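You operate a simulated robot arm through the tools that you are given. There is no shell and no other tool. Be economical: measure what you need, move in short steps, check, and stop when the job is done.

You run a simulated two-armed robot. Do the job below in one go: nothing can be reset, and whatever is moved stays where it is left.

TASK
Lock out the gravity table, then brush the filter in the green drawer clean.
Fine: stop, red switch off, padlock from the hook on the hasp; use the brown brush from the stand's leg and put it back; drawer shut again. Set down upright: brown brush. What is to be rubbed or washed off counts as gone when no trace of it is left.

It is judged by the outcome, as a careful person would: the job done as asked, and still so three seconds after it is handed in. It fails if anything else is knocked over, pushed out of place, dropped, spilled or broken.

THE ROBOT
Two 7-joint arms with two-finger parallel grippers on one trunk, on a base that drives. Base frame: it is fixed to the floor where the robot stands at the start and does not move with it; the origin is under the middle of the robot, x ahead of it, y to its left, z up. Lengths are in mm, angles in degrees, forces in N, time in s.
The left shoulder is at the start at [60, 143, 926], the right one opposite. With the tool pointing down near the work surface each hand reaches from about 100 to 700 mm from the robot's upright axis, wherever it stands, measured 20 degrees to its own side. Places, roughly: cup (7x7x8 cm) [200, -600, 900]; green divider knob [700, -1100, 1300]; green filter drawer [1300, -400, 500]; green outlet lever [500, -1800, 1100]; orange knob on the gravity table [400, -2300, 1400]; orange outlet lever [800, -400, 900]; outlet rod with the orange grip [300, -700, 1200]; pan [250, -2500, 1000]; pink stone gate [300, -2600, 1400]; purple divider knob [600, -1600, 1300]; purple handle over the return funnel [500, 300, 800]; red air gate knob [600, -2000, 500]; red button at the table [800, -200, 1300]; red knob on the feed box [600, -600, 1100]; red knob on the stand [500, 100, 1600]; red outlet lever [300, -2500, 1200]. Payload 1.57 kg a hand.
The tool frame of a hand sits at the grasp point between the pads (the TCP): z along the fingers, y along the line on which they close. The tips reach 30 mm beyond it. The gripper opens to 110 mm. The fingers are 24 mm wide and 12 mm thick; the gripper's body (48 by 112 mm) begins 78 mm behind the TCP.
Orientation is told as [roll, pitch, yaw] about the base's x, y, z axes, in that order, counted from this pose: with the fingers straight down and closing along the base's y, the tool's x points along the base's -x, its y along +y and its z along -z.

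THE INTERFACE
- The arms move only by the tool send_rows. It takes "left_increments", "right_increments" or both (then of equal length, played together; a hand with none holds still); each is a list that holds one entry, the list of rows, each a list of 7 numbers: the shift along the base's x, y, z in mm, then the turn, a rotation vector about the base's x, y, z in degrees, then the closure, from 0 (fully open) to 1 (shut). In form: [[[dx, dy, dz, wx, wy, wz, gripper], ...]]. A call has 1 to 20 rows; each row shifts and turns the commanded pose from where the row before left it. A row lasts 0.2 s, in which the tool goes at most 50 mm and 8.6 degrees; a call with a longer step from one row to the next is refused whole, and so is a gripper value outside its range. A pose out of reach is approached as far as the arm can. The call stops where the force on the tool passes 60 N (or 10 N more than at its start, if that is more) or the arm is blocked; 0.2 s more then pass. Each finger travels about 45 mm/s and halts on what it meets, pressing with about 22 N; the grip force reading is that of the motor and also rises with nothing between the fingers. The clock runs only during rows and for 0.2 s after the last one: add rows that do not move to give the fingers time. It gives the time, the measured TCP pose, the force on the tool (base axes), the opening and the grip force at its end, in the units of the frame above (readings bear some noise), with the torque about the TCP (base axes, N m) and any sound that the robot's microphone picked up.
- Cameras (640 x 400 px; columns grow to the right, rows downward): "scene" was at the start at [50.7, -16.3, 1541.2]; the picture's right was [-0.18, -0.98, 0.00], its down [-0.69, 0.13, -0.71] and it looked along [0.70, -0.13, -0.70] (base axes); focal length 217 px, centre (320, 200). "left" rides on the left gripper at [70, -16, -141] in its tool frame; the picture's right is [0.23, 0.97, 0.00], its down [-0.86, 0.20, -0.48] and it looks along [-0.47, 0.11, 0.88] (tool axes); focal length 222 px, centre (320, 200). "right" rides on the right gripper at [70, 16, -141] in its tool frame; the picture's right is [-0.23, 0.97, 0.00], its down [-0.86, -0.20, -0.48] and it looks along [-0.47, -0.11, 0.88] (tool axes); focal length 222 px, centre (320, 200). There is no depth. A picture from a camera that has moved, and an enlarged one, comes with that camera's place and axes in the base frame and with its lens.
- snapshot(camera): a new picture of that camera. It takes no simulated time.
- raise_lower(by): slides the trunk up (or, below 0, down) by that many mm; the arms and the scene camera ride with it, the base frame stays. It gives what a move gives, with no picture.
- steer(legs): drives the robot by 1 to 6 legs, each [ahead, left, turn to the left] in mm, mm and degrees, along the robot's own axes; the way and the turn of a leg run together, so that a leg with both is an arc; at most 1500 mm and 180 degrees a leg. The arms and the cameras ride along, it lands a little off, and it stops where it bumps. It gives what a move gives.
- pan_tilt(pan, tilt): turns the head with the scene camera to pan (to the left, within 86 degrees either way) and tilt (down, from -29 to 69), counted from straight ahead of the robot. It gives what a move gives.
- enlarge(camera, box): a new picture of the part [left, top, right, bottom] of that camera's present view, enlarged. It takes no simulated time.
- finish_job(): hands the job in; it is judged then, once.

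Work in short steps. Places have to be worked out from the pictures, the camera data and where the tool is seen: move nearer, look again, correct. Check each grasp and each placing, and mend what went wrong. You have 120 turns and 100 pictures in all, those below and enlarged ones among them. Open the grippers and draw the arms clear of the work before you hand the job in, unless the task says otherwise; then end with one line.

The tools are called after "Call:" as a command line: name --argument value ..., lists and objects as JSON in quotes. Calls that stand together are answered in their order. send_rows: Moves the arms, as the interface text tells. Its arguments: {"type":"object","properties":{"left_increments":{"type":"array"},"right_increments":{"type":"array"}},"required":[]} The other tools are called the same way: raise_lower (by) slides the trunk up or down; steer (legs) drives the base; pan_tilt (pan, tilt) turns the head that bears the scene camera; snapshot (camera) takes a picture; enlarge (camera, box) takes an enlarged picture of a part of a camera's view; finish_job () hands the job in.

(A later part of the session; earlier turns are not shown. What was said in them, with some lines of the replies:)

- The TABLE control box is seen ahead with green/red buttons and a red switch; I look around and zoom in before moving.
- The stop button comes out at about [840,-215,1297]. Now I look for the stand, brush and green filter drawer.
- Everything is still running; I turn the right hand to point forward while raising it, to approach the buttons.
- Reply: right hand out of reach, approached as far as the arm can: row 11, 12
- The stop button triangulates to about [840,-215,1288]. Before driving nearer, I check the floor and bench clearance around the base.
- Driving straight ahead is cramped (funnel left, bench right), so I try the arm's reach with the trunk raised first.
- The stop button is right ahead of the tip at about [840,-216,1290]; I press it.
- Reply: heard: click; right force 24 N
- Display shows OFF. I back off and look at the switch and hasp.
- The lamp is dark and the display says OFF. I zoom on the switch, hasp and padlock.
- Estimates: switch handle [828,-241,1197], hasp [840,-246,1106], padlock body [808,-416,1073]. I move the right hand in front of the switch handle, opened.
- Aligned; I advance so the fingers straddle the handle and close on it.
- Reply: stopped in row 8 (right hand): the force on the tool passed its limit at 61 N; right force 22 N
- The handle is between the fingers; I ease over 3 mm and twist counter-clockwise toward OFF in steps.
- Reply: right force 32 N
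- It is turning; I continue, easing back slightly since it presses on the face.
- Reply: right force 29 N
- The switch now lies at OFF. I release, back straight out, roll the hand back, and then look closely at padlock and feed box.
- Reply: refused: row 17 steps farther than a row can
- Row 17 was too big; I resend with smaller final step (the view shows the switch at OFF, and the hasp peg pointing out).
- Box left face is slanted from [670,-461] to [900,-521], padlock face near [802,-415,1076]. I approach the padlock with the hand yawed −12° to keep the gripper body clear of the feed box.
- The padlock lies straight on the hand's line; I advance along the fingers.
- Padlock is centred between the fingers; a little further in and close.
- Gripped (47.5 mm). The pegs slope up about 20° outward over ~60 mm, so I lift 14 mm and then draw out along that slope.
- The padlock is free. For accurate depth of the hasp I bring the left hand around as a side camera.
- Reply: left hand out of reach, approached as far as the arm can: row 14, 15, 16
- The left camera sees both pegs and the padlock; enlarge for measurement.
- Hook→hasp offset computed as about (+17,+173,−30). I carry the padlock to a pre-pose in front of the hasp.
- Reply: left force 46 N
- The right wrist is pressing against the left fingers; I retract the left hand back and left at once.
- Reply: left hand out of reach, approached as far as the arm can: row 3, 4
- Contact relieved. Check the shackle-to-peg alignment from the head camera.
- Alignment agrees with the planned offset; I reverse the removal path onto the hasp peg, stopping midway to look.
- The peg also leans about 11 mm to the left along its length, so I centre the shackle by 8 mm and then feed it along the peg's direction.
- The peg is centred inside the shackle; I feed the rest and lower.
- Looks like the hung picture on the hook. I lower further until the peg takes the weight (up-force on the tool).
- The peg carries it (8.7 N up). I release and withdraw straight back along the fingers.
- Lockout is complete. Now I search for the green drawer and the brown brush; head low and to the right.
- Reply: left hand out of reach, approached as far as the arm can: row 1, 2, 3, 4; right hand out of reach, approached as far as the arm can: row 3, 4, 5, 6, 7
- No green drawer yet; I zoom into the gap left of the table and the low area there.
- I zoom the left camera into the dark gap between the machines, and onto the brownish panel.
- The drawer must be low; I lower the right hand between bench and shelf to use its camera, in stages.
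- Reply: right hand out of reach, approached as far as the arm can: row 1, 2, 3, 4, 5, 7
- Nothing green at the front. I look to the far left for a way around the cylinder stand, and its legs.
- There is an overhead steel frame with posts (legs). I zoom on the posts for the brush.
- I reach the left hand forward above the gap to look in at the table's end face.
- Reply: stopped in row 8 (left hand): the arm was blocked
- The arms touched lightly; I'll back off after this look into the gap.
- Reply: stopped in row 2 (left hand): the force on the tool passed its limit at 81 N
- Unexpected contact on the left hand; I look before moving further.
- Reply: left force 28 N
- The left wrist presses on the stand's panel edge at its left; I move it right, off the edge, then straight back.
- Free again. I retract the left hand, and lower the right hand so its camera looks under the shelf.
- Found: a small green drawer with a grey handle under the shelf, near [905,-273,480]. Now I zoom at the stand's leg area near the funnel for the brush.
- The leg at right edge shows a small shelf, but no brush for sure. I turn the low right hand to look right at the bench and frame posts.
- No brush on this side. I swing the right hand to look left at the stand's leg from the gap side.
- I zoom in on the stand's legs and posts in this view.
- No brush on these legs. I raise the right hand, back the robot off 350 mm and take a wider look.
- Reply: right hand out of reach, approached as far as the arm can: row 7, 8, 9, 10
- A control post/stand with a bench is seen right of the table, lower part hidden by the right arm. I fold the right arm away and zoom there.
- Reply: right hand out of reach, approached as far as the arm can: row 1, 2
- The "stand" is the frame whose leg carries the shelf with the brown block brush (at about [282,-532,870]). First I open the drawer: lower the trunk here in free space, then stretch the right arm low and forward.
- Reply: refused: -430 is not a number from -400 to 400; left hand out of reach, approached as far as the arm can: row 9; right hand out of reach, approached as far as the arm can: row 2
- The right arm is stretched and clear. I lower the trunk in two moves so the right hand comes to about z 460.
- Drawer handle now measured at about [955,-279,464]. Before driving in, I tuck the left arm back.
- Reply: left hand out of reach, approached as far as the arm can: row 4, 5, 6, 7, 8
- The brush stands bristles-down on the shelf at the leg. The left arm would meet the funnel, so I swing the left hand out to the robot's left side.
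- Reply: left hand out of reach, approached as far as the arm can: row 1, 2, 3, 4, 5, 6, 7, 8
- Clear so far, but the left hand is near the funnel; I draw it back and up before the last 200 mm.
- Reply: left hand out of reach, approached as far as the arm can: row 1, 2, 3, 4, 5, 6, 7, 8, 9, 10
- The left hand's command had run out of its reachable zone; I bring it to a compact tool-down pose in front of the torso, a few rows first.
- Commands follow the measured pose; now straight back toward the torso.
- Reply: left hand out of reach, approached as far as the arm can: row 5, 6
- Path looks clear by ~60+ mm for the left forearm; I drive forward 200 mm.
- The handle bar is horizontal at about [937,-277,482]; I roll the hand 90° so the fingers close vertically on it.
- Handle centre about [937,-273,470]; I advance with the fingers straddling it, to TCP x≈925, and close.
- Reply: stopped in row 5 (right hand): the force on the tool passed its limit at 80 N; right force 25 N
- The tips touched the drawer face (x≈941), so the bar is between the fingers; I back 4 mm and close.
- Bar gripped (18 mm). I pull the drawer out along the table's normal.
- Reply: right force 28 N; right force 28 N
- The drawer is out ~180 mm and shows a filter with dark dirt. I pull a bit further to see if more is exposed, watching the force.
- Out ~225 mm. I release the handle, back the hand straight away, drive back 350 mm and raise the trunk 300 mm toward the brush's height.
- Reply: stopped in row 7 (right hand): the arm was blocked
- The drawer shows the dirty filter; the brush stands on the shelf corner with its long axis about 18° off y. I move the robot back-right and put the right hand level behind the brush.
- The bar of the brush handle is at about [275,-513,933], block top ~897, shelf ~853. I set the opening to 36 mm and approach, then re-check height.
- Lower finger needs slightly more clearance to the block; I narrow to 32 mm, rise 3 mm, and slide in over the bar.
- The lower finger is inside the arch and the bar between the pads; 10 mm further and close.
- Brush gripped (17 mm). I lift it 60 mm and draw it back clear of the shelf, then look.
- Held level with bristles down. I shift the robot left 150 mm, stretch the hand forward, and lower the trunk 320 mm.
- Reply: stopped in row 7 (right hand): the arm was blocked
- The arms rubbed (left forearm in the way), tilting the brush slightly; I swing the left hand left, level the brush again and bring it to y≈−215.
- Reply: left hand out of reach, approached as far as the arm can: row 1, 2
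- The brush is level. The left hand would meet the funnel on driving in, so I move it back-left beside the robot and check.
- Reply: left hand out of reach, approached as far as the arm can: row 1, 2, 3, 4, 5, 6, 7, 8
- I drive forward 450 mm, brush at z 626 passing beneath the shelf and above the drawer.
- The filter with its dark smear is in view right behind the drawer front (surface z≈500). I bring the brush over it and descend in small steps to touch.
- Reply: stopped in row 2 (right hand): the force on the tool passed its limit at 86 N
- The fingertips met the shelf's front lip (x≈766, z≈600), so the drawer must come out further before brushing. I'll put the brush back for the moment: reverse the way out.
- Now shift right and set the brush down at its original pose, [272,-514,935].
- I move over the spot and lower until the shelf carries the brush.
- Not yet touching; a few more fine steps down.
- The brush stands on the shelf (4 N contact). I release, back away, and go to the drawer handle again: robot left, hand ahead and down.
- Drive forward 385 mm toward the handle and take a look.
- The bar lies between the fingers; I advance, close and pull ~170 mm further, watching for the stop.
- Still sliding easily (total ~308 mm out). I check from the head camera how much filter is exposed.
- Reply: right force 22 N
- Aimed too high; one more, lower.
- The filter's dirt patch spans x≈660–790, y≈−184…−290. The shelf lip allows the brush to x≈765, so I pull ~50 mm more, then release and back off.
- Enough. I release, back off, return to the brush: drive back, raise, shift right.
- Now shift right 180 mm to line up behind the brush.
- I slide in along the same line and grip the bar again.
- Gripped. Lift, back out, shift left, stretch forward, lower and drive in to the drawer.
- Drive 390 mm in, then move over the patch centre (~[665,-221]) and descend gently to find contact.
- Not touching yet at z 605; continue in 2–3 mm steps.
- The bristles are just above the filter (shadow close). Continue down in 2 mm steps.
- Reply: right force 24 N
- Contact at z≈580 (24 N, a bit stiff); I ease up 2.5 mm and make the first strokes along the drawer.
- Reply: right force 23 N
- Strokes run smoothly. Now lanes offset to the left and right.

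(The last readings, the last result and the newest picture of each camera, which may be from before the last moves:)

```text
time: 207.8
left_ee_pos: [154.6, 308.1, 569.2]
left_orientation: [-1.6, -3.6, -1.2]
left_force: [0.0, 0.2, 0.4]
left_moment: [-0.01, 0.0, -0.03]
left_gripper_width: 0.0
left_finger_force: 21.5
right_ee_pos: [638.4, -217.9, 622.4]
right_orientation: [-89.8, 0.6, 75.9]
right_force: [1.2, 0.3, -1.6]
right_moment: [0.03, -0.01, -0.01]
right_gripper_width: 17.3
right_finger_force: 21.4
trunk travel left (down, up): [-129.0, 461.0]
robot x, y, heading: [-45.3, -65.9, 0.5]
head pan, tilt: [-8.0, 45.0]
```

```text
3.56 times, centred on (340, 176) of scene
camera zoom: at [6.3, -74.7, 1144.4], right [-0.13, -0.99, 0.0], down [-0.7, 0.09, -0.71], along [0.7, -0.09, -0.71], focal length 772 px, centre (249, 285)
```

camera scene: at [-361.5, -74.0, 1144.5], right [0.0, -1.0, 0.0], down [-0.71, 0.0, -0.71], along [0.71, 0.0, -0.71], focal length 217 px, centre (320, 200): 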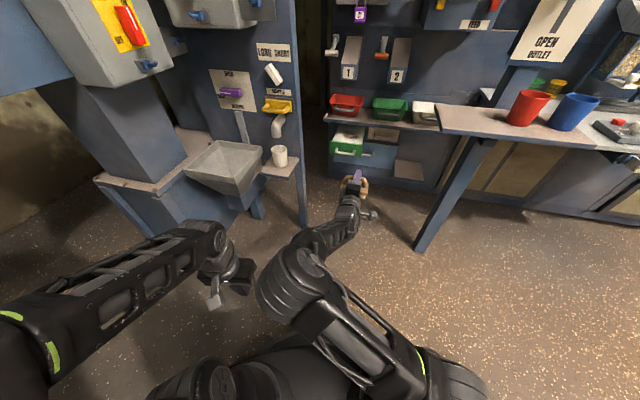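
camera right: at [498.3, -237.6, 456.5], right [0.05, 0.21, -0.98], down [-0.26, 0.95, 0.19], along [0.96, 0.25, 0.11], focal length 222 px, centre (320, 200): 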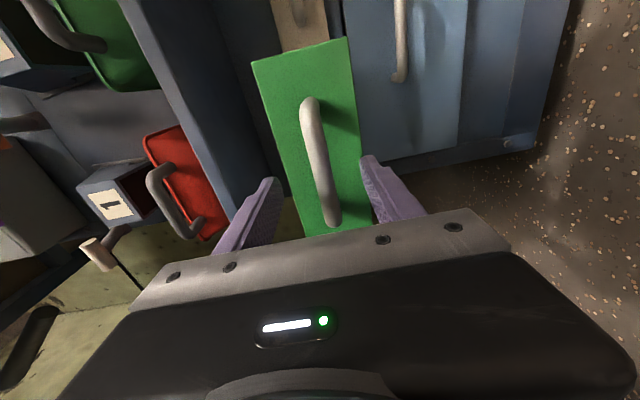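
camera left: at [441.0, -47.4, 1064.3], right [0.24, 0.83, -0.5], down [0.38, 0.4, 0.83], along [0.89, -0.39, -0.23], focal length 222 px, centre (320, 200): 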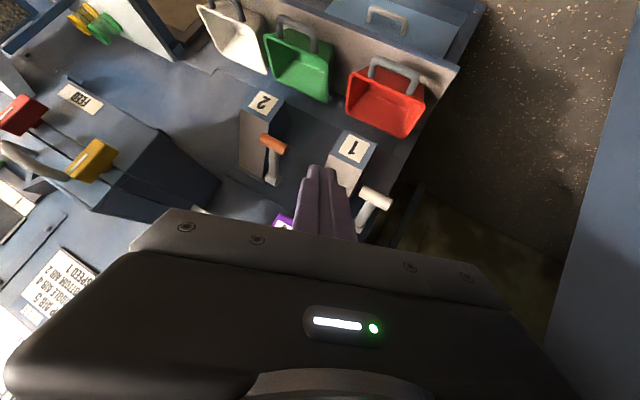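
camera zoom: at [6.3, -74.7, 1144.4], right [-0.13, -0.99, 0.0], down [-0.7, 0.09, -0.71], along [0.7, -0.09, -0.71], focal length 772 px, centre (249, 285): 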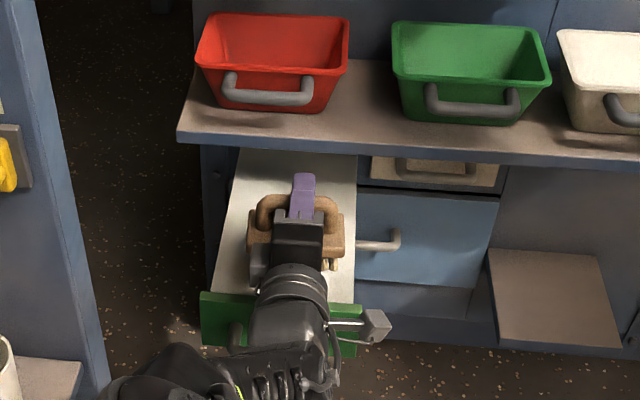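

What is visible looks white. I back out with the brush and raise up to see the whole filter.

Call:
steer --legs '[[-385, 0, 0]]'

Call:
raise_lower --by 320

Call:
send_rows --right_increments '[[[-5, -15, 20, 0, 0, 0, 1], [-10, -17, 20, 0, 0, 0, 1], [-10, -17, 12, 0, 0, -0.8, 1], [-10, -17, 0, 0, 0, -0.8, 1], [-10, -17, 0, 0, 0, -0.8, 1], [-10, -17, 0, 0, 0, -0.8, 1], [-5, -17, 0, 0, 0, -0.5, 1], [0, 0, 0, 0, 0, 0, 1]]]'

Call:
pan_tilt --pan -8 --tilt 45

Call:
enlarge --camera "scene" --box '[270, 130, 400, 220]'

```text
time: 210.2
left_ee_pos: [-224.8, 306.5, 569.5]
left_orientation: [-1.7, -3.5, -1.2]
left_force: [-0.4, -1.0, 0.2]
left_moment: [-0.01, -0.02, 0.01]
left_gripper_width: 0.1
left_finger_force: 21.3
right_ee_pos: [259.9, -218.2, 623.3]
right_orientation: [-90.1, 0.5, 75.9]
right_force: [-0.4, -0.2, -1.9]
right_moment: [0.0, 0.02, -0.01]
right_gripper_width: 17.1
right_finger_force: 21.7
trunk travel left (down, up): [-129.0, 461.0]
robot x, y, heading: [-427.9, -68.0, 0.5]
head pan, tilt: [-8.0, 45.0]
```

```text
time: 213.3
left_ee_pos: [-225.1, 305.8, 889.4]
left_orientation: [-1.6, -3.6, -1.3]
left_force: [0.5, -0.8, -1.0]
left_moment: [-0.01, 0.03, -0.01]
left_gripper_width: 0.0
left_finger_force: 21.0
right_ee_pos: [258.6, -218.4, 943.8]
right_orientation: [-90.2, 0.7, 76.0]
right_force: [0.2, 0.5, -1.4]
right_moment: [-0.04, 0.0, -0.01]
right_gripper_width: 17.4
right_finger_force: 22.0
trunk travel left (down, up): [-449.0, 141.0]
robot x, y, heading: [-424.8, -67.2, 0.2]
head pan, tilt: [-8.0, 45.0]
```

```text
time: 215.2
left_ee_pos: [-226.8, 305.3, 889.4]
left_orientation: [-1.7, -3.6, -1.2]
left_force: [-0.2, -0.5, -0.2]
left_moment: [0.0, -0.02, 0.01]
left_gripper_width: 0.0
left_finger_force: 21.1
right_ee_pos: [199.2, -336.6, 995.6]
right_orientation: [-90.1, 0.4, 72.2]
right_force: [-0.2, 0.0, -1.6]
right_moment: [-0.02, -0.01, 0.01]
right_gripper_width: 17.2
right_finger_force: 22.1
trunk travel left (down, up): [-449.0, 141.0]
robot x, y, heading: [-424.9, -65.9, 0.4]
head pan, tilt: [-8.0, 45.0]
```

```text
time: 215.8
left_ee_pos: [-226.7, 305.4, 889.4]
left_orientation: [-1.7, -3.7, -1.2]
left_force: [-0.6, 0.0, 0.2]
left_moment: [0.01, -0.02, 0.0]
left_gripper_width: 0.0
left_finger_force: 21.3
right_ee_pos: [198.8, -334.7, 995.0]
right_orientation: [-90.1, 0.5, 72.3]
right_force: [0.1, -0.4, -1.6]
right_moment: [0.02, 0.01, -0.02]
right_gripper_width: 17.5
right_finger_force: 21.9
trunk travel left (down, up): [-449.0, 141.0]
robot x, y, heading: [-422.0, -65.8, 0.1]
head pan, tilt: [-8.0, 45.0]
```

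```text
4.44 times, centred on (335, 175) of scene
camera zoom: at [-374.0, -76.9, 1464.5], right [-0.13, -0.99, 0.0], down [-0.7, 0.09, -0.71], along [0.7, -0.09, -0.71], focal length 965 px, centre (253, 311)
```

zoom: 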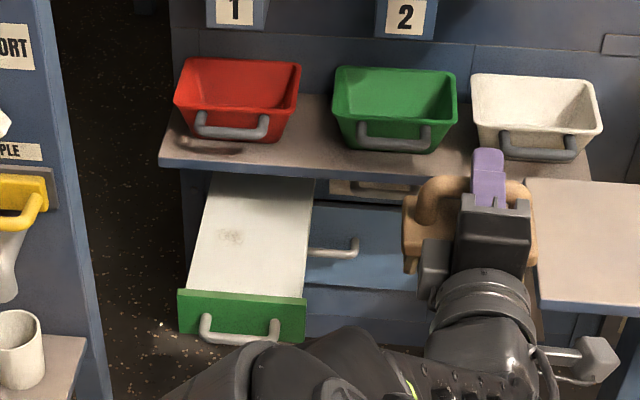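

A faint trace remains near [714,-185], left of centre. I go back in with the brush for more passes there.

Call:
send_rows --right_increments '[[[10, 17, 0, 0, 0, 0.6, 1], [10, 17, 0, 0, 0, 0.6, 1], [10, 17, -10, 0, 0, 0.6, 1], [10, 17, -12, 0, 0, 0.6, 1], [10, 17, -15, 0, 0, 0.6, 1], [8, 17, -12, 0, 0, 0.6, 1], [0, 15, 0, 0, 0, 0, 1], [0, 0, 0, 0, 0, 0, 1]]]'

Call:
raise_lower --by -320

Call:
steer --legs '[[390, 0, 0]]'

```text
time: 217.6
left_ee_pos: [-225.8, 305.4, 891.4]
left_orientation: [-1.7, -3.6, -1.1]
left_force: [0.2, -0.1, -0.6]
left_moment: [-0.03, 0.01, 0.04]
left_gripper_width: 0.2
left_finger_force: 20.9
right_ee_pos: [256.9, -218.5, 946.0]
right_orientation: [-90.1, 0.7, 75.8]
right_force: [0.8, 1.1, -1.9]
right_moment: [-0.01, 0.03, -0.04]
right_gripper_width: 17.1
right_finger_force: 22.0
trunk travel left (down, up): [-449.0, 141.0]
robot x, y, heading: [-426.1, -62.6, 0.2]
head pan, tilt: [-8.0, 45.0]
```

```text
time: 220.7
left_ee_pos: [-225.0, 305.1, 571.2]
left_orientation: [-1.8, -3.6, -1.2]
left_force: [0.0, 0.2, 0.7]
left_moment: [0.0, -0.03, 0.01]
left_gripper_width: 0.0
left_finger_force: 21.6
right_ee_pos: [255.4, -217.7, 626.0]
right_orientation: [-90.1, 0.5, 75.8]
right_force: [0.2, -0.3, -1.6]
right_moment: [0.05, -0.01, -0.02]
right_gripper_width: 17.4
right_finger_force: 21.4
trunk travel left (down, up): [-129.0, 461.0]
robot x, y, heading: [-424.4, -65.1, 0.1]
head pan, tilt: [-8.0, 45.0]
```

```text
time: 223.2
left_ee_pos: [156.4, 311.8, 569.5]
left_orientation: [-1.7, -3.7, -0.5]
left_force: [0.2, -0.2, 0.4]
left_moment: [0.02, -0.03, 0.01]
left_gripper_width: 0.0
left_finger_force: 21.4
right_ee_pos: [644.7, -206.5, 625.6]
right_orientation: [-90.1, 0.5, 76.5]
right_force: [0.3, 0.5, -2.1]
right_moment: [0.02, 0.0, 0.01]
right_gripper_width: 17.1
right_finger_force: 21.5
trunk travel left (down, up): [-129.0, 461.0]
robot x, y, heading: [-35.8, -63.6, 0.9]
head pan, tilt: [-8.0, 45.0]
```

Lower at the left lane and scrub back and forth over the trace.

Call:
send_rows --right_increments '[[[12, 11, -10, 0, 0, 0, 1], [11, 11, -15, 0, 0, 0, 1], [0, 0, -12, 0, 0, 0, 1], [0, 0, -8, 0, 0, 0, 1], [0, 0, -3.5, 0, 0, 0, 1], [18, -4.4, 0, 0, 0, 0, 1], [18, -4.4, 0, 0, 0, 0, 1], [18, -4.4, 0, 0, 0, 0, 1], [6, -1.5, 0, 0, 0, 0, 1], [-18, 4.4, 0, 0, 0, 0, 1], [-18, 4.4, 0, 0, 0, 0, 1], [-18, 4.4, 0, 0, 0, 0, 1], [-18, 4.4, 0, 0, 0, 0, 1], [18, -4.4, 0, 0, 0, 0, 1], [18, -4.4, 0, 0, 0, 0, 1], [18, -4.4, 0, 0, 0, 0, 1], [18, -4.4, 0, 0, 0, 0, 1]]]'

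Call:
send_rows --right_increments '[[[-4, -16, 0, 0, 0, 0, 1], [-18, 4.4, 0, 0, 0, 0, 1], [-18, 4.4, 0, 0, 0, 0, 1], [-18, 4.4, 0, 0, 0, 0, 1], [-18, 4.4, 0, 0, 0, 0, 1], [18, -4.4, 0, 0, 0, 0, 1], [18, -4.4, 0, 0, 0, 0, 1], [18, -4.4, 0, 0, 0, 0, 1], [18, -4.4, 0, 0, 0, 0, 1], [-4, -16, 0, 0, 0, 0, 1], [-18, 4.4, 0, 0, 0, 0, 1], [-18, 4.4, 0, 0, 0, 0, 1], [-18, 4.4, 0, 0, 0, 0, 1], [-18, 4.4, 0, 0, 0, 0, 1], [-18, 4.4, 0, 0, 0, 0, 1]]]'

```text
time: 226.8
left_ee_pos: [155.9, 311.8, 570.9]
left_orientation: [-1.7, -3.7, -0.6]
left_force: [-0.5, -0.2, 0.0]
left_moment: [-0.01, -0.01, 0.01]
left_gripper_width: 0.0
left_finger_force: 21.2
right_ee_pos: [726.7, -200.1, 580.4]
right_orientation: [-90.3, 0.4, 76.5]
right_force: [-6.1, -5.6, 19.2]
right_moment: [-0.27, 0.06, 0.01]
right_gripper_width: 17.4
right_finger_force: 22.2
trunk travel left (down, up): [-129.0, 461.0]
robot x, y, heading: [-33.9, -63.8, 0.9]
head pan, tilt: [-8.0, 45.0]
```

```text
time: 229.9
left_ee_pos: [156.1, 312.5, 571.0]
left_orientation: [-1.7, -3.7, -0.6]
left_force: [-0.4, 0.6, -0.3]
left_moment: [0.01, 0.03, -0.01]
left_gripper_width: 0.0
left_finger_force: 21.6
right_ee_pos: [628.1, -209.0, 580.1]
right_orientation: [-90.5, 0.5, 76.6]
right_force: [5.2, 2.1, 24.4]
right_moment: [-0.28, 0.07, 0.01]
right_gripper_width: 17.5
right_finger_force: 22.0
trunk travel left (down, up): [-129.0, 461.0]
robot x, y, heading: [-34.4, -61.2, 0.8]
head pan, tilt: [-8.0, 45.0]
```

One more double pass over centre and left, then lift.

Call:
send_rows --right_increments '[[[18, -4.4, 0, 0, 0, 0, 1], [18, -4.4, 0, 0, 0, 0, 1], [18, -4.4, 0, 0, 0, 0, 1], [18, -4.4, 0, 0, 0, 0, 1], [18, -4.4, 0, 0, 0, 0, 1], [4, 16, 0, 0, 0, 0, 1], [4, 16, 0, 0, 0, 0, 1], [-18, 4.4, 0, 0, 0, 0, 1], [-18, 4.4, 0, 0, 0, 0, 1], [-18, 4.4, 0, 0, 0, 0, 1], [-18, 4.4, 0, 0, 0, 0, 1], [18, -4.4, 0, 0, 0, 0, 1], [18, -4.4, 0, 0, 0, 0, 1], [18, -4.4, 0, 0, 0, 0, 1], [-18, 4.4, 0, 0, 0, 0, 1], [-18, 4.4, 0, 0, 0, 0, 1], [-18, 4.4, 0, 0, 0, 0, 1], [0, -8, 20, 0, 0, 0, 1], [0, -8, 25, 0, 0, 0, 1]]]'

Call:
steer --legs '[[-390, -8, -0.7]]'

Call:
raise_lower --by 320

Call:
send_rows --right_increments '[[[-5, -15, 20, 0, 0, 0, 1], [-10, -17, 20, 0, 0, 0, 1], [-10, -17, 12, 0, 0, -0.8, 1], [-10, -17, 0, 0, 0, -0.8, 1], [-10, -17, 0, 0, 0, -0.8, 1], [-10, -17, 0, 0, 0, -0.8, 1], [-5, -17, 0, 0, 0, -0.5, 1], [0, 0, 0, 0, 0, 0, 1]]]'

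Call:
enlarge --camera "scene" --box '[280, 145, 360, 205]'

```text
time: 233.9
left_ee_pos: [156.8, 312.8, 568.9]
left_orientation: [-1.8, -3.6, -0.6]
left_force: [0.0, -0.3, -0.7]
left_moment: [0.02, -0.04, 0.03]
left_gripper_width: 0.0
left_finger_force: 21.0
right_ee_pos: [652.9, -198.1, 621.1]
right_orientation: [-89.9, 0.7, 76.4]
right_force: [0.5, -0.4, -1.5]
right_moment: [-0.03, 0.0, 0.0]
right_gripper_width: 17.7
right_finger_force: 21.7
trunk travel left (down, up): [-129.0, 461.0]
robot x, y, heading: [-37.6, -59.9, 0.8]
head pan, tilt: [-8.0, 45.0]
```

```text
time: 236.4
left_ee_pos: [-230.9, 297.3, 569.0]
left_orientation: [-1.6, -3.5, -1.6]
left_force: [0.7, -0.2, 0.5]
left_moment: [0.01, 0.02, 0.01]
left_gripper_width: 0.1
left_finger_force: 21.3
right_ee_pos: [257.6, -222.4, 622.8]
right_orientation: [-90.0, 0.5, 75.5]
right_force: [-0.1, 0.0, -1.3]
right_moment: [-0.01, 0.02, -0.01]
right_gripper_width: 17.4
right_finger_force: 22.4
trunk travel left (down, up): [-129.0, 461.0]
robot x, y, heading: [-436.1, -71.6, -0.4]
head pan, tilt: [-8.0, 45.0]
```

```text
time: 239.6
left_ee_pos: [-230.2, 298.2, 887.4]
left_orientation: [-1.7, -3.5, -1.6]
left_force: [-0.3, 0.5, 0.2]
left_moment: [0.02, 0.03, 0.02]
left_gripper_width: 0.1
left_finger_force: 21.2
right_ee_pos: [257.6, -221.3, 943.0]
right_orientation: [-90.2, 0.6, 75.4]
right_force: [0.3, 0.1, -0.8]
right_moment: [0.01, -0.05, 0.03]
right_gripper_width: 17.3
right_finger_force: 22.0
trunk travel left (down, up): [-449.0, 141.0]
robot x, y, heading: [-432.0, -74.0, 0.0]
head pan, tilt: [-8.0, 45.0]
```

```text
time: 241.4
left_ee_pos: [-232.1, 299.2, 890.1]
left_orientation: [-1.7, -3.5, -1.7]
left_force: [0.0, -0.9, 0.0]
left_moment: [0.0, 0.01, 0.01]
left_gripper_width: 0.2
left_finger_force: 21.3
right_ee_pos: [196.7, -338.7, 996.8]
right_orientation: [-90.1, 0.6, 71.7]
right_force: [-0.3, 0.2, -1.3]
right_moment: [0.03, -0.02, 0.01]
right_gripper_width: 17.1
right_finger_force: 22.6
trunk travel left (down, up): [-449.0, 141.0]
robot x, y, heading: [-429.4, -69.8, -0.1]
head pan, tilt: [-8.0, 45.0]
```

```text
6.67 times, centred on (320, 175) of scene
camera zoom: at [-381.3, -84.0, 1464.5], right [-0.14, -0.99, 0.0], down [-0.7, 0.1, -0.71], along [0.7, -0.1, -0.71], focal length 1448 px, centre (320, 367)
```

zoom: 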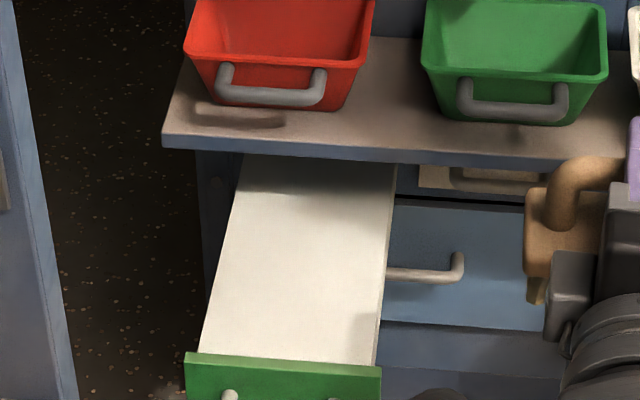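

The filter is now white (the soft grey at the front corner looks like the arm's shadow; I'll check after). I put the brush back: shift right 150 mm.

Call:
steer --legs '[[0, -148, 0]]'

```text
time: 242.8
left_ee_pos: [-230.3, 148.2, 889.9]
left_orientation: [-1.7, -3.6, -1.6]
left_force: [0.1, 0.4, -0.5]
left_moment: [0.04, -0.02, -0.01]
left_gripper_width: 0.0
left_finger_force: 21.3
right_ee_pos: [198.4, -487.8, 995.3]
right_orientation: [-90.1, 0.5, 71.6]
right_force: [-0.2, -0.3, -1.4]
right_moment: [0.0, 0.02, 0.04]
right_gripper_width: 17.3
right_finger_force: 21.7
trunk travel left (down, up): [-449.0, 141.0]
robot x, y, heading: [-429.2, -218.1, -0.1]
head pan, tilt: [-8.0, 45.0]
```

Call:
send_rows --right_increments '[[[25, -8, 0, 0, 0, 0.5, 1], [25, -8, 0, 0, 0, 0, 1], [24, -8.5, 0, 0, 0, 0, 1], [0, 0, -20, 0, 0, 0, 1], [0, 0, -20, 0, 0, 0, 1], [0, 0, -12, 0, 0, 0, 1], [0, 0, -5, 0, 0, 0, 1], [0, 0, -3, 0, 0, 0, 1], [0, 0, -2, 0, 0, 0, 1], [0, 0, 0, 0, 0, 0, 1]]]'

```text
time: 244.9
left_ee_pos: [-229.6, 150.2, 889.6]
left_orientation: [-1.7, -3.6, -1.6]
left_force: [-0.2, 0.7, 1.6]
left_moment: [-0.01, -0.01, 0.01]
left_gripper_width: 0.0
left_finger_force: 21.4
right_ee_pos: [271.1, -510.2, 932.9]
right_orientation: [-90.2, 0.5, 72.3]
right_force: [-0.5, -0.4, -1.9]
right_moment: [-0.04, 0.02, -0.01]
right_gripper_width: 17.5
right_finger_force: 21.7
trunk travel left (down, up): [-449.0, 141.0]
robot x, y, heading: [-433.2, -219.9, -0.2]
head pan, tilt: [-8.0, 45.0]
```

Fine steps until the shelf takes the weight.

Call:
send_rows --right_increments '[[[0, 0, -1.5, 0, 0, 0, 1], [0, 0, -1.5, 0, 0, 0, 1], [0, 0, 0, 0, 0, 0, 1]]]'

```text
time: 245.8
left_ee_pos: [-231.5, 150.7, 889.0]
left_orientation: [-1.7, -3.6, -1.6]
left_force: [0.5, 0.2, 0.3]
left_moment: [0.0, 0.01, -0.02]
left_gripper_width: 0.0
left_finger_force: 21.3
right_ee_pos: [272.7, -510.8, 932.7]
right_orientation: [-90.3, 0.6, 72.3]
right_force: [4.3, -0.1, 8.5]
right_moment: [-0.4, 0.13, 0.11]
right_gripper_width: 17.3
right_finger_force: 21.6
trunk travel left (down, up): [-449.0, 141.0]
robot x, y, heading: [-436.5, -218.6, -0.2]
head pan, tilt: [-8.0, 45.0]
```

Resting. I ease 1 mm, release, back away along the fingers, shift left, and take a look at brush and filter together.

Call:
send_rows --right_increments '[[[0, 0, 1, 0, 0, 0, 1], [0, 0, 0, 0, 0, 0, 0.85], [0, 0, 0, 0, 0, 0, 0.71], [0, 0, 0, 0, 0, 0, 0.71], [-12, 4, 0, 0, 0, 0, 0.71], [-20, 6.5, 0, 0, 0, 0, 0.71], [-24, 8, 0, 0, 0, 0, 0.71], [-30, 10, 0, 0, 0, 0, 0.6], [-10, 3, 0, 0, 0, 0, 0.4]]]'

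Call:
steer --legs '[[0, 150, 0]]'

Call:
send_rows --right_increments '[[[-2, 18, -20, 0, 0, 0.5, 0.4], [-2, 18, -20, 0, 0, 0.5, 0.4], [-2, 18, -20, 0, 0, 0.5, 0.4], [-2, 18, -20, 0, 0, 0.5, 0.4], [-2, 18, -20, 0, 0, 0.5, 0.4], [-2, 18, -20, 0, 0, 0.5, 0.4], [0, 18, -20, 0, 0, 0.5, 0.4], [0, 0, 0, 0, 0, 0, 0.4]]]'

Call:
pan_tilt --pan -20 --tilt 45

Call:
enlarge --camera "scene" --box '[210, 110, 430, 248]'

```text
time: 247.8
left_ee_pos: [-230.9, 149.5, 889.3]
left_orientation: [-1.7, -3.6, -1.5]
left_force: [-0.3, -0.3, 0.0]
left_moment: [-0.01, -0.05, 0.0]
left_gripper_width: 0.1
left_finger_force: 21.2
right_ee_pos: [176.1, -479.6, 930.8]
right_orientation: [-90.1, 0.5, 72.2]
right_force: [-0.1, -0.7, -0.2]
right_moment: [-0.02, 0.02, 0.01]
right_gripper_width: 65.8
right_finger_force: 0.0
trunk travel left (down, up): [-449.0, 141.0]
robot x, y, heading: [-431.9, -220.8, -0.1]
head pan, tilt: [-8.0, 45.0]
```

```text
time: 249.1
left_ee_pos: [-232.0, 299.2, 889.6]
left_orientation: [-1.9, -3.5, -1.5]
left_force: [-0.1, -0.5, 0.3]
left_moment: [0.0, -0.04, -0.01]
left_gripper_width: 0.0
left_finger_force: 21.5
right_ee_pos: [176.3, -328.6, 930.4]
right_orientation: [-90.1, 0.6, 72.3]
right_force: [-0.3, 0.3, 0.5]
right_moment: [-0.02, -0.01, -0.03]
right_gripper_width: 65.9
right_finger_force: 0.1
trunk travel left (down, up): [-449.0, 141.0]
robot x, y, heading: [-433.0, -68.7, -0.3]
head pan, tilt: [-8.0, 45.0]
```

```text
time: 250.9
left_ee_pos: [-230.8, 298.7, 889.5]
left_orientation: [-1.6, -3.5, -1.6]
left_force: [-1.1, 0.6, -0.5]
left_moment: [0.0, 0.01, 0.02]
left_gripper_width: 0.0
left_finger_force: 20.9
right_ee_pos: [163.1, -204.4, 788.3]
right_orientation: [-90.2, 0.6, 75.7]
right_force: [-0.3, 0.2, -0.3]
right_moment: [-0.02, 0.0, 0.01]
right_gripper_width: 65.9
right_finger_force: 0.1
trunk travel left (down, up): [-449.0, 141.0]
robot x, y, heading: [-428.0, -69.9, 0.0]
head pan, tilt: [-8.0, 45.0]
```

```text
time: 251.7
left_ee_pos: [-231.9, 298.7, 890.9]
left_orientation: [-1.7, -3.7, -1.5]
left_force: [0.0, -1.0, 0.9]
left_moment: [0.01, -0.01, 0.01]
left_gripper_width: 0.0
left_finger_force: 21.4
right_ee_pos: [162.8, -203.9, 789.4]
right_orientation: [-90.1, 0.6, 75.8]
right_force: [0.8, 0.5, -0.3]
right_moment: [-0.01, 0.01, -0.01]
right_gripper_width: 66.0
right_finger_force: 0.0
trunk travel left (down, up): [-449.0, 141.0]
robot x, y, heading: [-433.0, -69.7, 0.1]
head pan, tilt: [-20.0, 45.0]
```

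```text
2.90 times, centred on (320, 179) of scene
camera zoom: at [-385.6, -98.9, 1464.5], right [-0.34, -0.94, 0.0], down [-0.66, 0.24, -0.71], along [0.66, -0.24, -0.71], focal length 630 px, centre (320, 261)
```

zoom: 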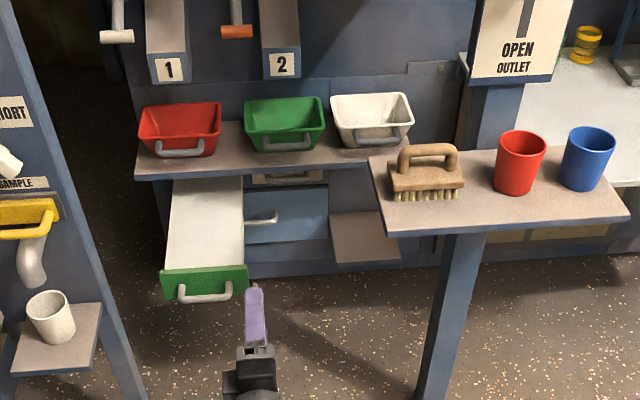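

Filter is clean and the brush stands upright in its place. Now close the drawer: lower, drive up to it, fingers straddling the bar (40 mm) to push on the face.

Call:
raise_lower --by -320

Call:
steer --legs '[[325, 0, 0]]'

```text
time: 254.8
left_ee_pos: [-231.0, 299.2, 570.3]
left_orientation: [-1.7, -3.6, -1.5]
left_force: [-0.2, -0.2, -0.6]
left_moment: [0.03, 0.03, 0.0]
left_gripper_width: 0.0
left_finger_force: 21.5
right_ee_pos: [162.5, -203.1, 469.6]
right_orientation: [-90.1, 0.6, 75.8]
right_force: [-0.3, -1.0, -0.5]
right_moment: [0.0, -0.02, 0.0]
right_gripper_width: 65.9
right_finger_force: 0.0
trunk travel left (down, up): [-129.0, 461.0]
robot x, y, heading: [-432.3, -70.4, 0.0]
head pan, tilt: [-20.0, 45.0]
```

```text
time: 257.0
left_ee_pos: [90.2, 297.5, 569.4]
left_orientation: [-1.7, -3.6, -1.7]
left_force: [-0.9, 0.2, -0.3]
left_moment: [0.01, -0.01, -0.01]
left_gripper_width: 0.1
left_finger_force: 21.9
right_ee_pos: [481.6, -206.4, 469.1]
right_orientation: [-90.2, 0.6, 75.7]
right_force: [-0.1, 0.0, -0.1]
right_moment: [0.03, 0.01, -0.01]
right_gripper_width: 65.7
right_finger_force: 0.1
trunk travel left (down, up): [-129.0, 461.0]
robot x, y, heading: [-117.6, -70.7, -0.2]
head pan, tilt: [-20.0, 45.0]
```

Align on the handle line and push the drawer in with the arm.

Call:
send_rows --right_increments '[[[5, 17, 0, 0, 0, 0, 0.5], [5, 16, 1, 0, 0, 0, 0.64], [0, 0, 0, 0, 0, 0, 0.64], [19, -4.5, 0, 0, 0, 0, 0.64], [19, -4.5, 0, 0, 0, 0, 0.64], [12, -3, 0, 0, 0, 0, 0.64], [12, -3, 0, 0, 0, 0, 0.64], [15, -3.6, 0, 0, 0, 0, 0.64], [15, -3.6, 0, 0, 0, 0, 0.64], [15, -3.6, 0, 0, 0, 0, 0.64], [15, -3.6, 0, 0, 0, 0, 0.64], [15, -3.6, 0, 0, 0, 0, 0.64], [15, -3.6, 0, 0, 0, 0, 0.64]]]'

```text
time: 259.8
left_ee_pos: [89.8, 299.0, 569.1]
left_orientation: [-1.8, -3.6, -1.7]
left_force: [0.8, 0.4, -0.4]
left_moment: [0.0, 0.01, 0.01]
left_gripper_width: 0.2
left_finger_force: 21.0
right_ee_pos: [645.1, -209.2, 471.3]
right_orientation: [-90.1, 0.7, 75.6]
right_force: [-3.5, -2.2, 0.1]
right_moment: [-0.08, 0.14, -0.06]
right_gripper_width: 39.5
right_finger_force: 0.0
trunk travel left (down, up): [-129.0, 461.0]
robot x, y, heading: [-113.5, -72.3, -0.3]
head pan, tilt: [-20.0, 45.0]
```

Drawer moves with ~4 N. I push on by driving diagonally along the drawer's axis.

Call:
steer --legs '[[172, -41, 0]]'

Call:
send_rows --right_increments '[[[15, -3.6, 0, 0, 0, 0, 0.64], [15, -3.6, 0, 0, 0, 0, 0.64], [15, -3.6, 0, 0, 0, 0, 0.64], [12, -2.9, 0, 0, 0, 0, 0.64], [10, -2.4, 0, 0, 0, 0, 0.64], [8, -2, 0, 0, 0, 0, 0.64], [6, -1.4, 0, 0, 0, 0, 0.64], [4, -1, 0, 0, 0, 0, 0.64], [4, -1, 0, 0, 0, 0, 0.64], [4, -1, 0, 0, 0, 0, 0.64], [4, -1, 0, 0, 0, 0, 0.64], [3, -0.7, 0, 0, 0, 0, 0.64]]]'

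```text
time: 261.3
left_ee_pos: [248.8, 261.0, 569.2]
left_orientation: [-1.8, -2.6, -1.3]
left_force: [-4.2, 0.2, 0.6]
left_moment: [-0.03, -0.24, -0.06]
left_gripper_width: 0.0
left_finger_force: 21.7
right_ee_pos: [813.0, -244.3, 469.3]
right_orientation: [-90.0, 0.5, 75.9]
right_force: [-0.5, -0.5, -0.6]
right_moment: [-0.03, 0.01, -0.02]
right_gripper_width: 39.5
right_finger_force: 0.0
trunk travel left (down, up): [-129.0, 461.0]
robot x, y, heading: [54.8, -112.3, 0.1]
head pan, tilt: [-20.0, 45.0]
stopped in leg 1: the force on the tool passed its limit at 76 N (the readings are from after the stop); the commanded pose is now the measured one
```

```text
time: 263.9
left_ee_pos: [248.0, 260.7, 568.4]
left_orientation: [-1.8, -2.6, -1.3]
left_force: [-5.6, 1.1, -1.8]
left_moment: [-0.11, -0.35, -0.07]
left_gripper_width: 0.3
left_finger_force: 21.5
right_ee_pos: [912.0, -267.8, 470.9]
right_orientation: [-90.0, 0.6, 75.9]
right_force: [-3.6, -0.3, -0.5]
right_moment: [0.01, 0.09, -0.06]
right_gripper_width: 39.4
right_finger_force: 0.1
trunk travel left (down, up): [-129.0, 461.0]
robot x, y, heading: [54.1, -110.7, 0.3]
head pan, tilt: [-20.0, 45.0]
```

The left hand brushed the funnel's front; I ease it back, and press the drawer the last millimetres until firm.

Call:
send_rows --left_increments '[[[-8, 0, 0, 0, 0, 0, 1], [-8, 0, 0, 0, 0, 0, 1], [-8, 0, 0, 0, 0, 0, 1], [-5, 0, 0, 0, 0, 0, 1], [0, 0, 0, 0, 0, 0, 1], [0, 0, 0, 0, 0, 0, 1]]]' --right_increments '[[[0, 0, 0, 0, 0, 0, 0.64], [3, -0.7, 0, 0, 0, 0, 0.64], [3, -0.7, 0, 0, 0, 0, 0.64], [2, -0.5, 0, 0, 0, 0, 0.64], [2, -0.5, 0, 0, 0, 0, 0.64], [0, 0, 0, 0, 0, 0, 0.64]]]'

```text
time: 264.7
left_ee_pos: [228.8, 269.2, 573.8]
left_orientation: [-1.9, -2.7, -1.3]
left_force: [0.2, 0.9, -0.8]
left_moment: [0.0, 0.0, -0.02]
left_gripper_width: 0.0
left_finger_force: 21.7
left hand out of reach, approached as far as the arm can: row 1, 2, 3
right_ee_pos: [913.8, -268.7, 467.4]
right_orientation: [-90.0, 0.7, 75.8]
right_force: [-25.4, 1.4, 7.7]
right_moment: [-0.16, -0.09, -0.43]
right_gripper_width: 35.8
right_finger_force: 0.0
trunk travel left (down, up): [-129.0, 461.0]
robot x, y, heading: [52.3, -110.0, 0.0]
head pan, tilt: [-20.0, 45.0]
stopped in row 4 (right hand): the force on the tool passed its limit at 67 N (the readings are from after the stop); the commanded pose is now the measured one
```

Drawer is firmly shut. I open the fingers a little, withdraw straight back, and drive clear.

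Call:
send_rows --right_increments '[[[-3, 0.7, 0, 0, 0, 0, 0.5], [0, 0, 0, 0, 0, 0, 0.45], [-15, 3.6, 0, 0, 0, 0, 0.45], [-19, 4.6, 0, 0, 0, 0, 0.45], [-19, 4.6, 0, 0, 0, 0, 0.45], [-19, 4.6, 0, 0, 0, 0, 0.45], [-19, 4.6, 0, 0, 0, 0, 0.45]]]' --left_increments '[[[0, 0, 0, 0, 0, 0, 0.8], [0, 0, 0, 0, 0, 0, 0.6], [0, 0, 0, 0, 0, 0, 0.5], [0, 0, 0, 0, 0, 0, 0.5], [0, 0, 0, 0, 0, 0, 0.5], [0, 0, 0, 0, 0, 0, 0.5], [0, 0, 0, 0, 0, 0, 0.5]]]'

Call:
steer --legs '[[-450, 0, 0]]'

Call:
raise_lower --by 300

Call:
pan_tilt --pan -5 --tilt 38

Call:
enlarge --camera "scene" --box '[160, 40, 480, 240]'

```text
time: 266.3
left_ee_pos: [229.2, 270.2, 573.8]
left_orientation: [-1.9, -2.6, -1.3]
left_force: [-0.2, 0.7, 0.2]
left_moment: [-0.03, -0.03, 0.02]
left_gripper_width: 55.0
left_finger_force: 0.0
right_ee_pos: [822.7, -246.7, 467.9]
right_orientation: [-89.8, 0.6, 75.8]
right_force: [-0.3, 0.3, -0.4]
right_moment: [0.0, -0.01, 0.0]
right_gripper_width: 60.4
right_finger_force: 0.1
trunk travel left (down, up): [-129.0, 461.0]
robot x, y, heading: [53.0, -110.8, 0.0]
head pan, tilt: [-20.0, 45.0]
```

```text
time: 269.0
left_ee_pos: [-220.5, 267.2, 575.1]
left_orientation: [-1.9, -2.6, -1.0]
left_force: [-0.2, 0.2, -0.1]
left_moment: [-0.03, -0.01, 0.0]
left_gripper_width: 54.9
left_finger_force: 0.0
right_ee_pos: [374.3, -243.0, 466.4]
right_orientation: [-89.7, 0.5, 76.3]
right_force: [0.6, 0.9, -0.2]
right_moment: [0.02, 0.01, 0.01]
right_gripper_width: 60.8
right_finger_force: 0.0
trunk travel left (down, up): [-129.0, 461.0]
robot x, y, heading: [-393.0, -111.7, 0.5]
head pan, tilt: [-20.0, 45.0]
```

```text
time: 272.0
left_ee_pos: [-220.9, 267.3, 873.5]
left_orientation: [-1.8, -2.6, -1.0]
left_force: [0.7, 0.7, -0.3]
left_moment: [-0.02, 0.0, 0.0]
left_gripper_width: 55.0
left_finger_force: 0.0
right_ee_pos: [374.5, -243.7, 765.4]
right_orientation: [-89.9, 0.6, 76.1]
right_force: [0.3, 0.0, 0.2]
right_moment: [0.0, -0.01, -0.02]
right_gripper_width: 60.2
right_finger_force: 0.0
trunk travel left (down, up): [-429.0, 161.0]
robot x, y, heading: [-392.8, -108.9, 0.3]
head pan, tilt: [-20.0, 45.0]
```

```text
time: 272.8
left_ee_pos: [-220.7, 268.0, 874.4]
left_orientation: [-1.9, -2.6, -1.0]
left_force: [0.3, 0.0, -0.1]
left_moment: [0.02, 0.03, -0.02]
left_gripper_width: 55.2
left_finger_force: 0.0
right_ee_pos: [374.2, -245.1, 765.9]
right_orientation: [-89.8, 0.6, 76.3]
right_force: [-0.3, 0.2, -0.4]
right_moment: [0.01, 0.0, 0.0]
right_gripper_width: 60.3
right_finger_force: 0.1
trunk travel left (down, up): [-429.0, 161.0]
robot x, y, heading: [-395.9, -113.3, 0.4]
head pan, tilt: [-5.0, 38.0]
```

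```text
2.00 times, centred on (320, 140) of scene
camera zoom: at [-338.4, -120.4, 1454.8], right [-0.08, -1.0, 0.0], down [-0.61, 0.05, -0.79], along [0.79, -0.06, -0.62], focal length 434 px, centre (320, 320)
```

zoom: 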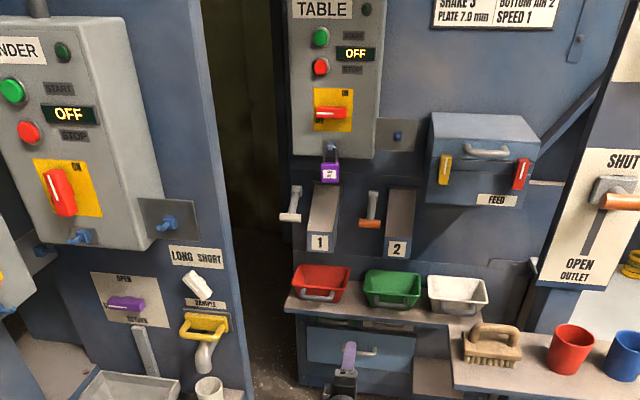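

All is in order: locked out, drawer shut, brush upright in its place. I draw the right hand back clear, then hand in.

Call:
send_rows --right_increments '[[[-25, 0, 15, 0, 0, 0, 0.3], [-25, 0, 15, 0, 0, 0, 0.2], [-25, 0, 15, 0, 0, 0, 0.1], [-25, 0, 15, 0, 0, 0, 0]]]' --left_increments '[[[0, 0, 0, 0, 0, 0, 0.3], [0, 0, 0, 0, 0, 0, 0.2], [0, 0, 0, 0, 0, 0, 0.1], [0, 0, 0, 0, 0, 0, 0]]]'

Call:
finish_job

```text
time: 273.8
left_ee_pos: [-221.3, 266.7, 873.3]
left_orientation: [-1.9, -2.6, -1.0]
left_force: [0.9, 0.0, 0.7]
left_moment: [0.0, -0.04, 0.03]
left_gripper_width: 109.9
left_finger_force: 0.0
right_ee_pos: [274.1, -243.8, 826.3]
right_orientation: [-89.9, 0.7, 76.3]
right_force: [-1.0, 0.2, -0.4]
right_moment: [0.01, -0.04, -0.04]
right_gripper_width: 110.2
right_finger_force: 0.2
trunk travel left (down, up): [-429.0, 161.0]
robot x, y, heading: [-396.2, -111.6, 0.6]
head pan, tilt: [-5.0, 38.0]
```

```text
The job is handed in.
```

The gravity table is stopped, switched off and padlocked on its hasp; the filter in the green drawer is brushed clean, the drawer is shut, and the brown brush stands upright back in its place. Along the way the left arm pressed against the cylinder stand and the return funnel, and the brush grip touched the shelf lip; nothing looked moved in the last pictures.
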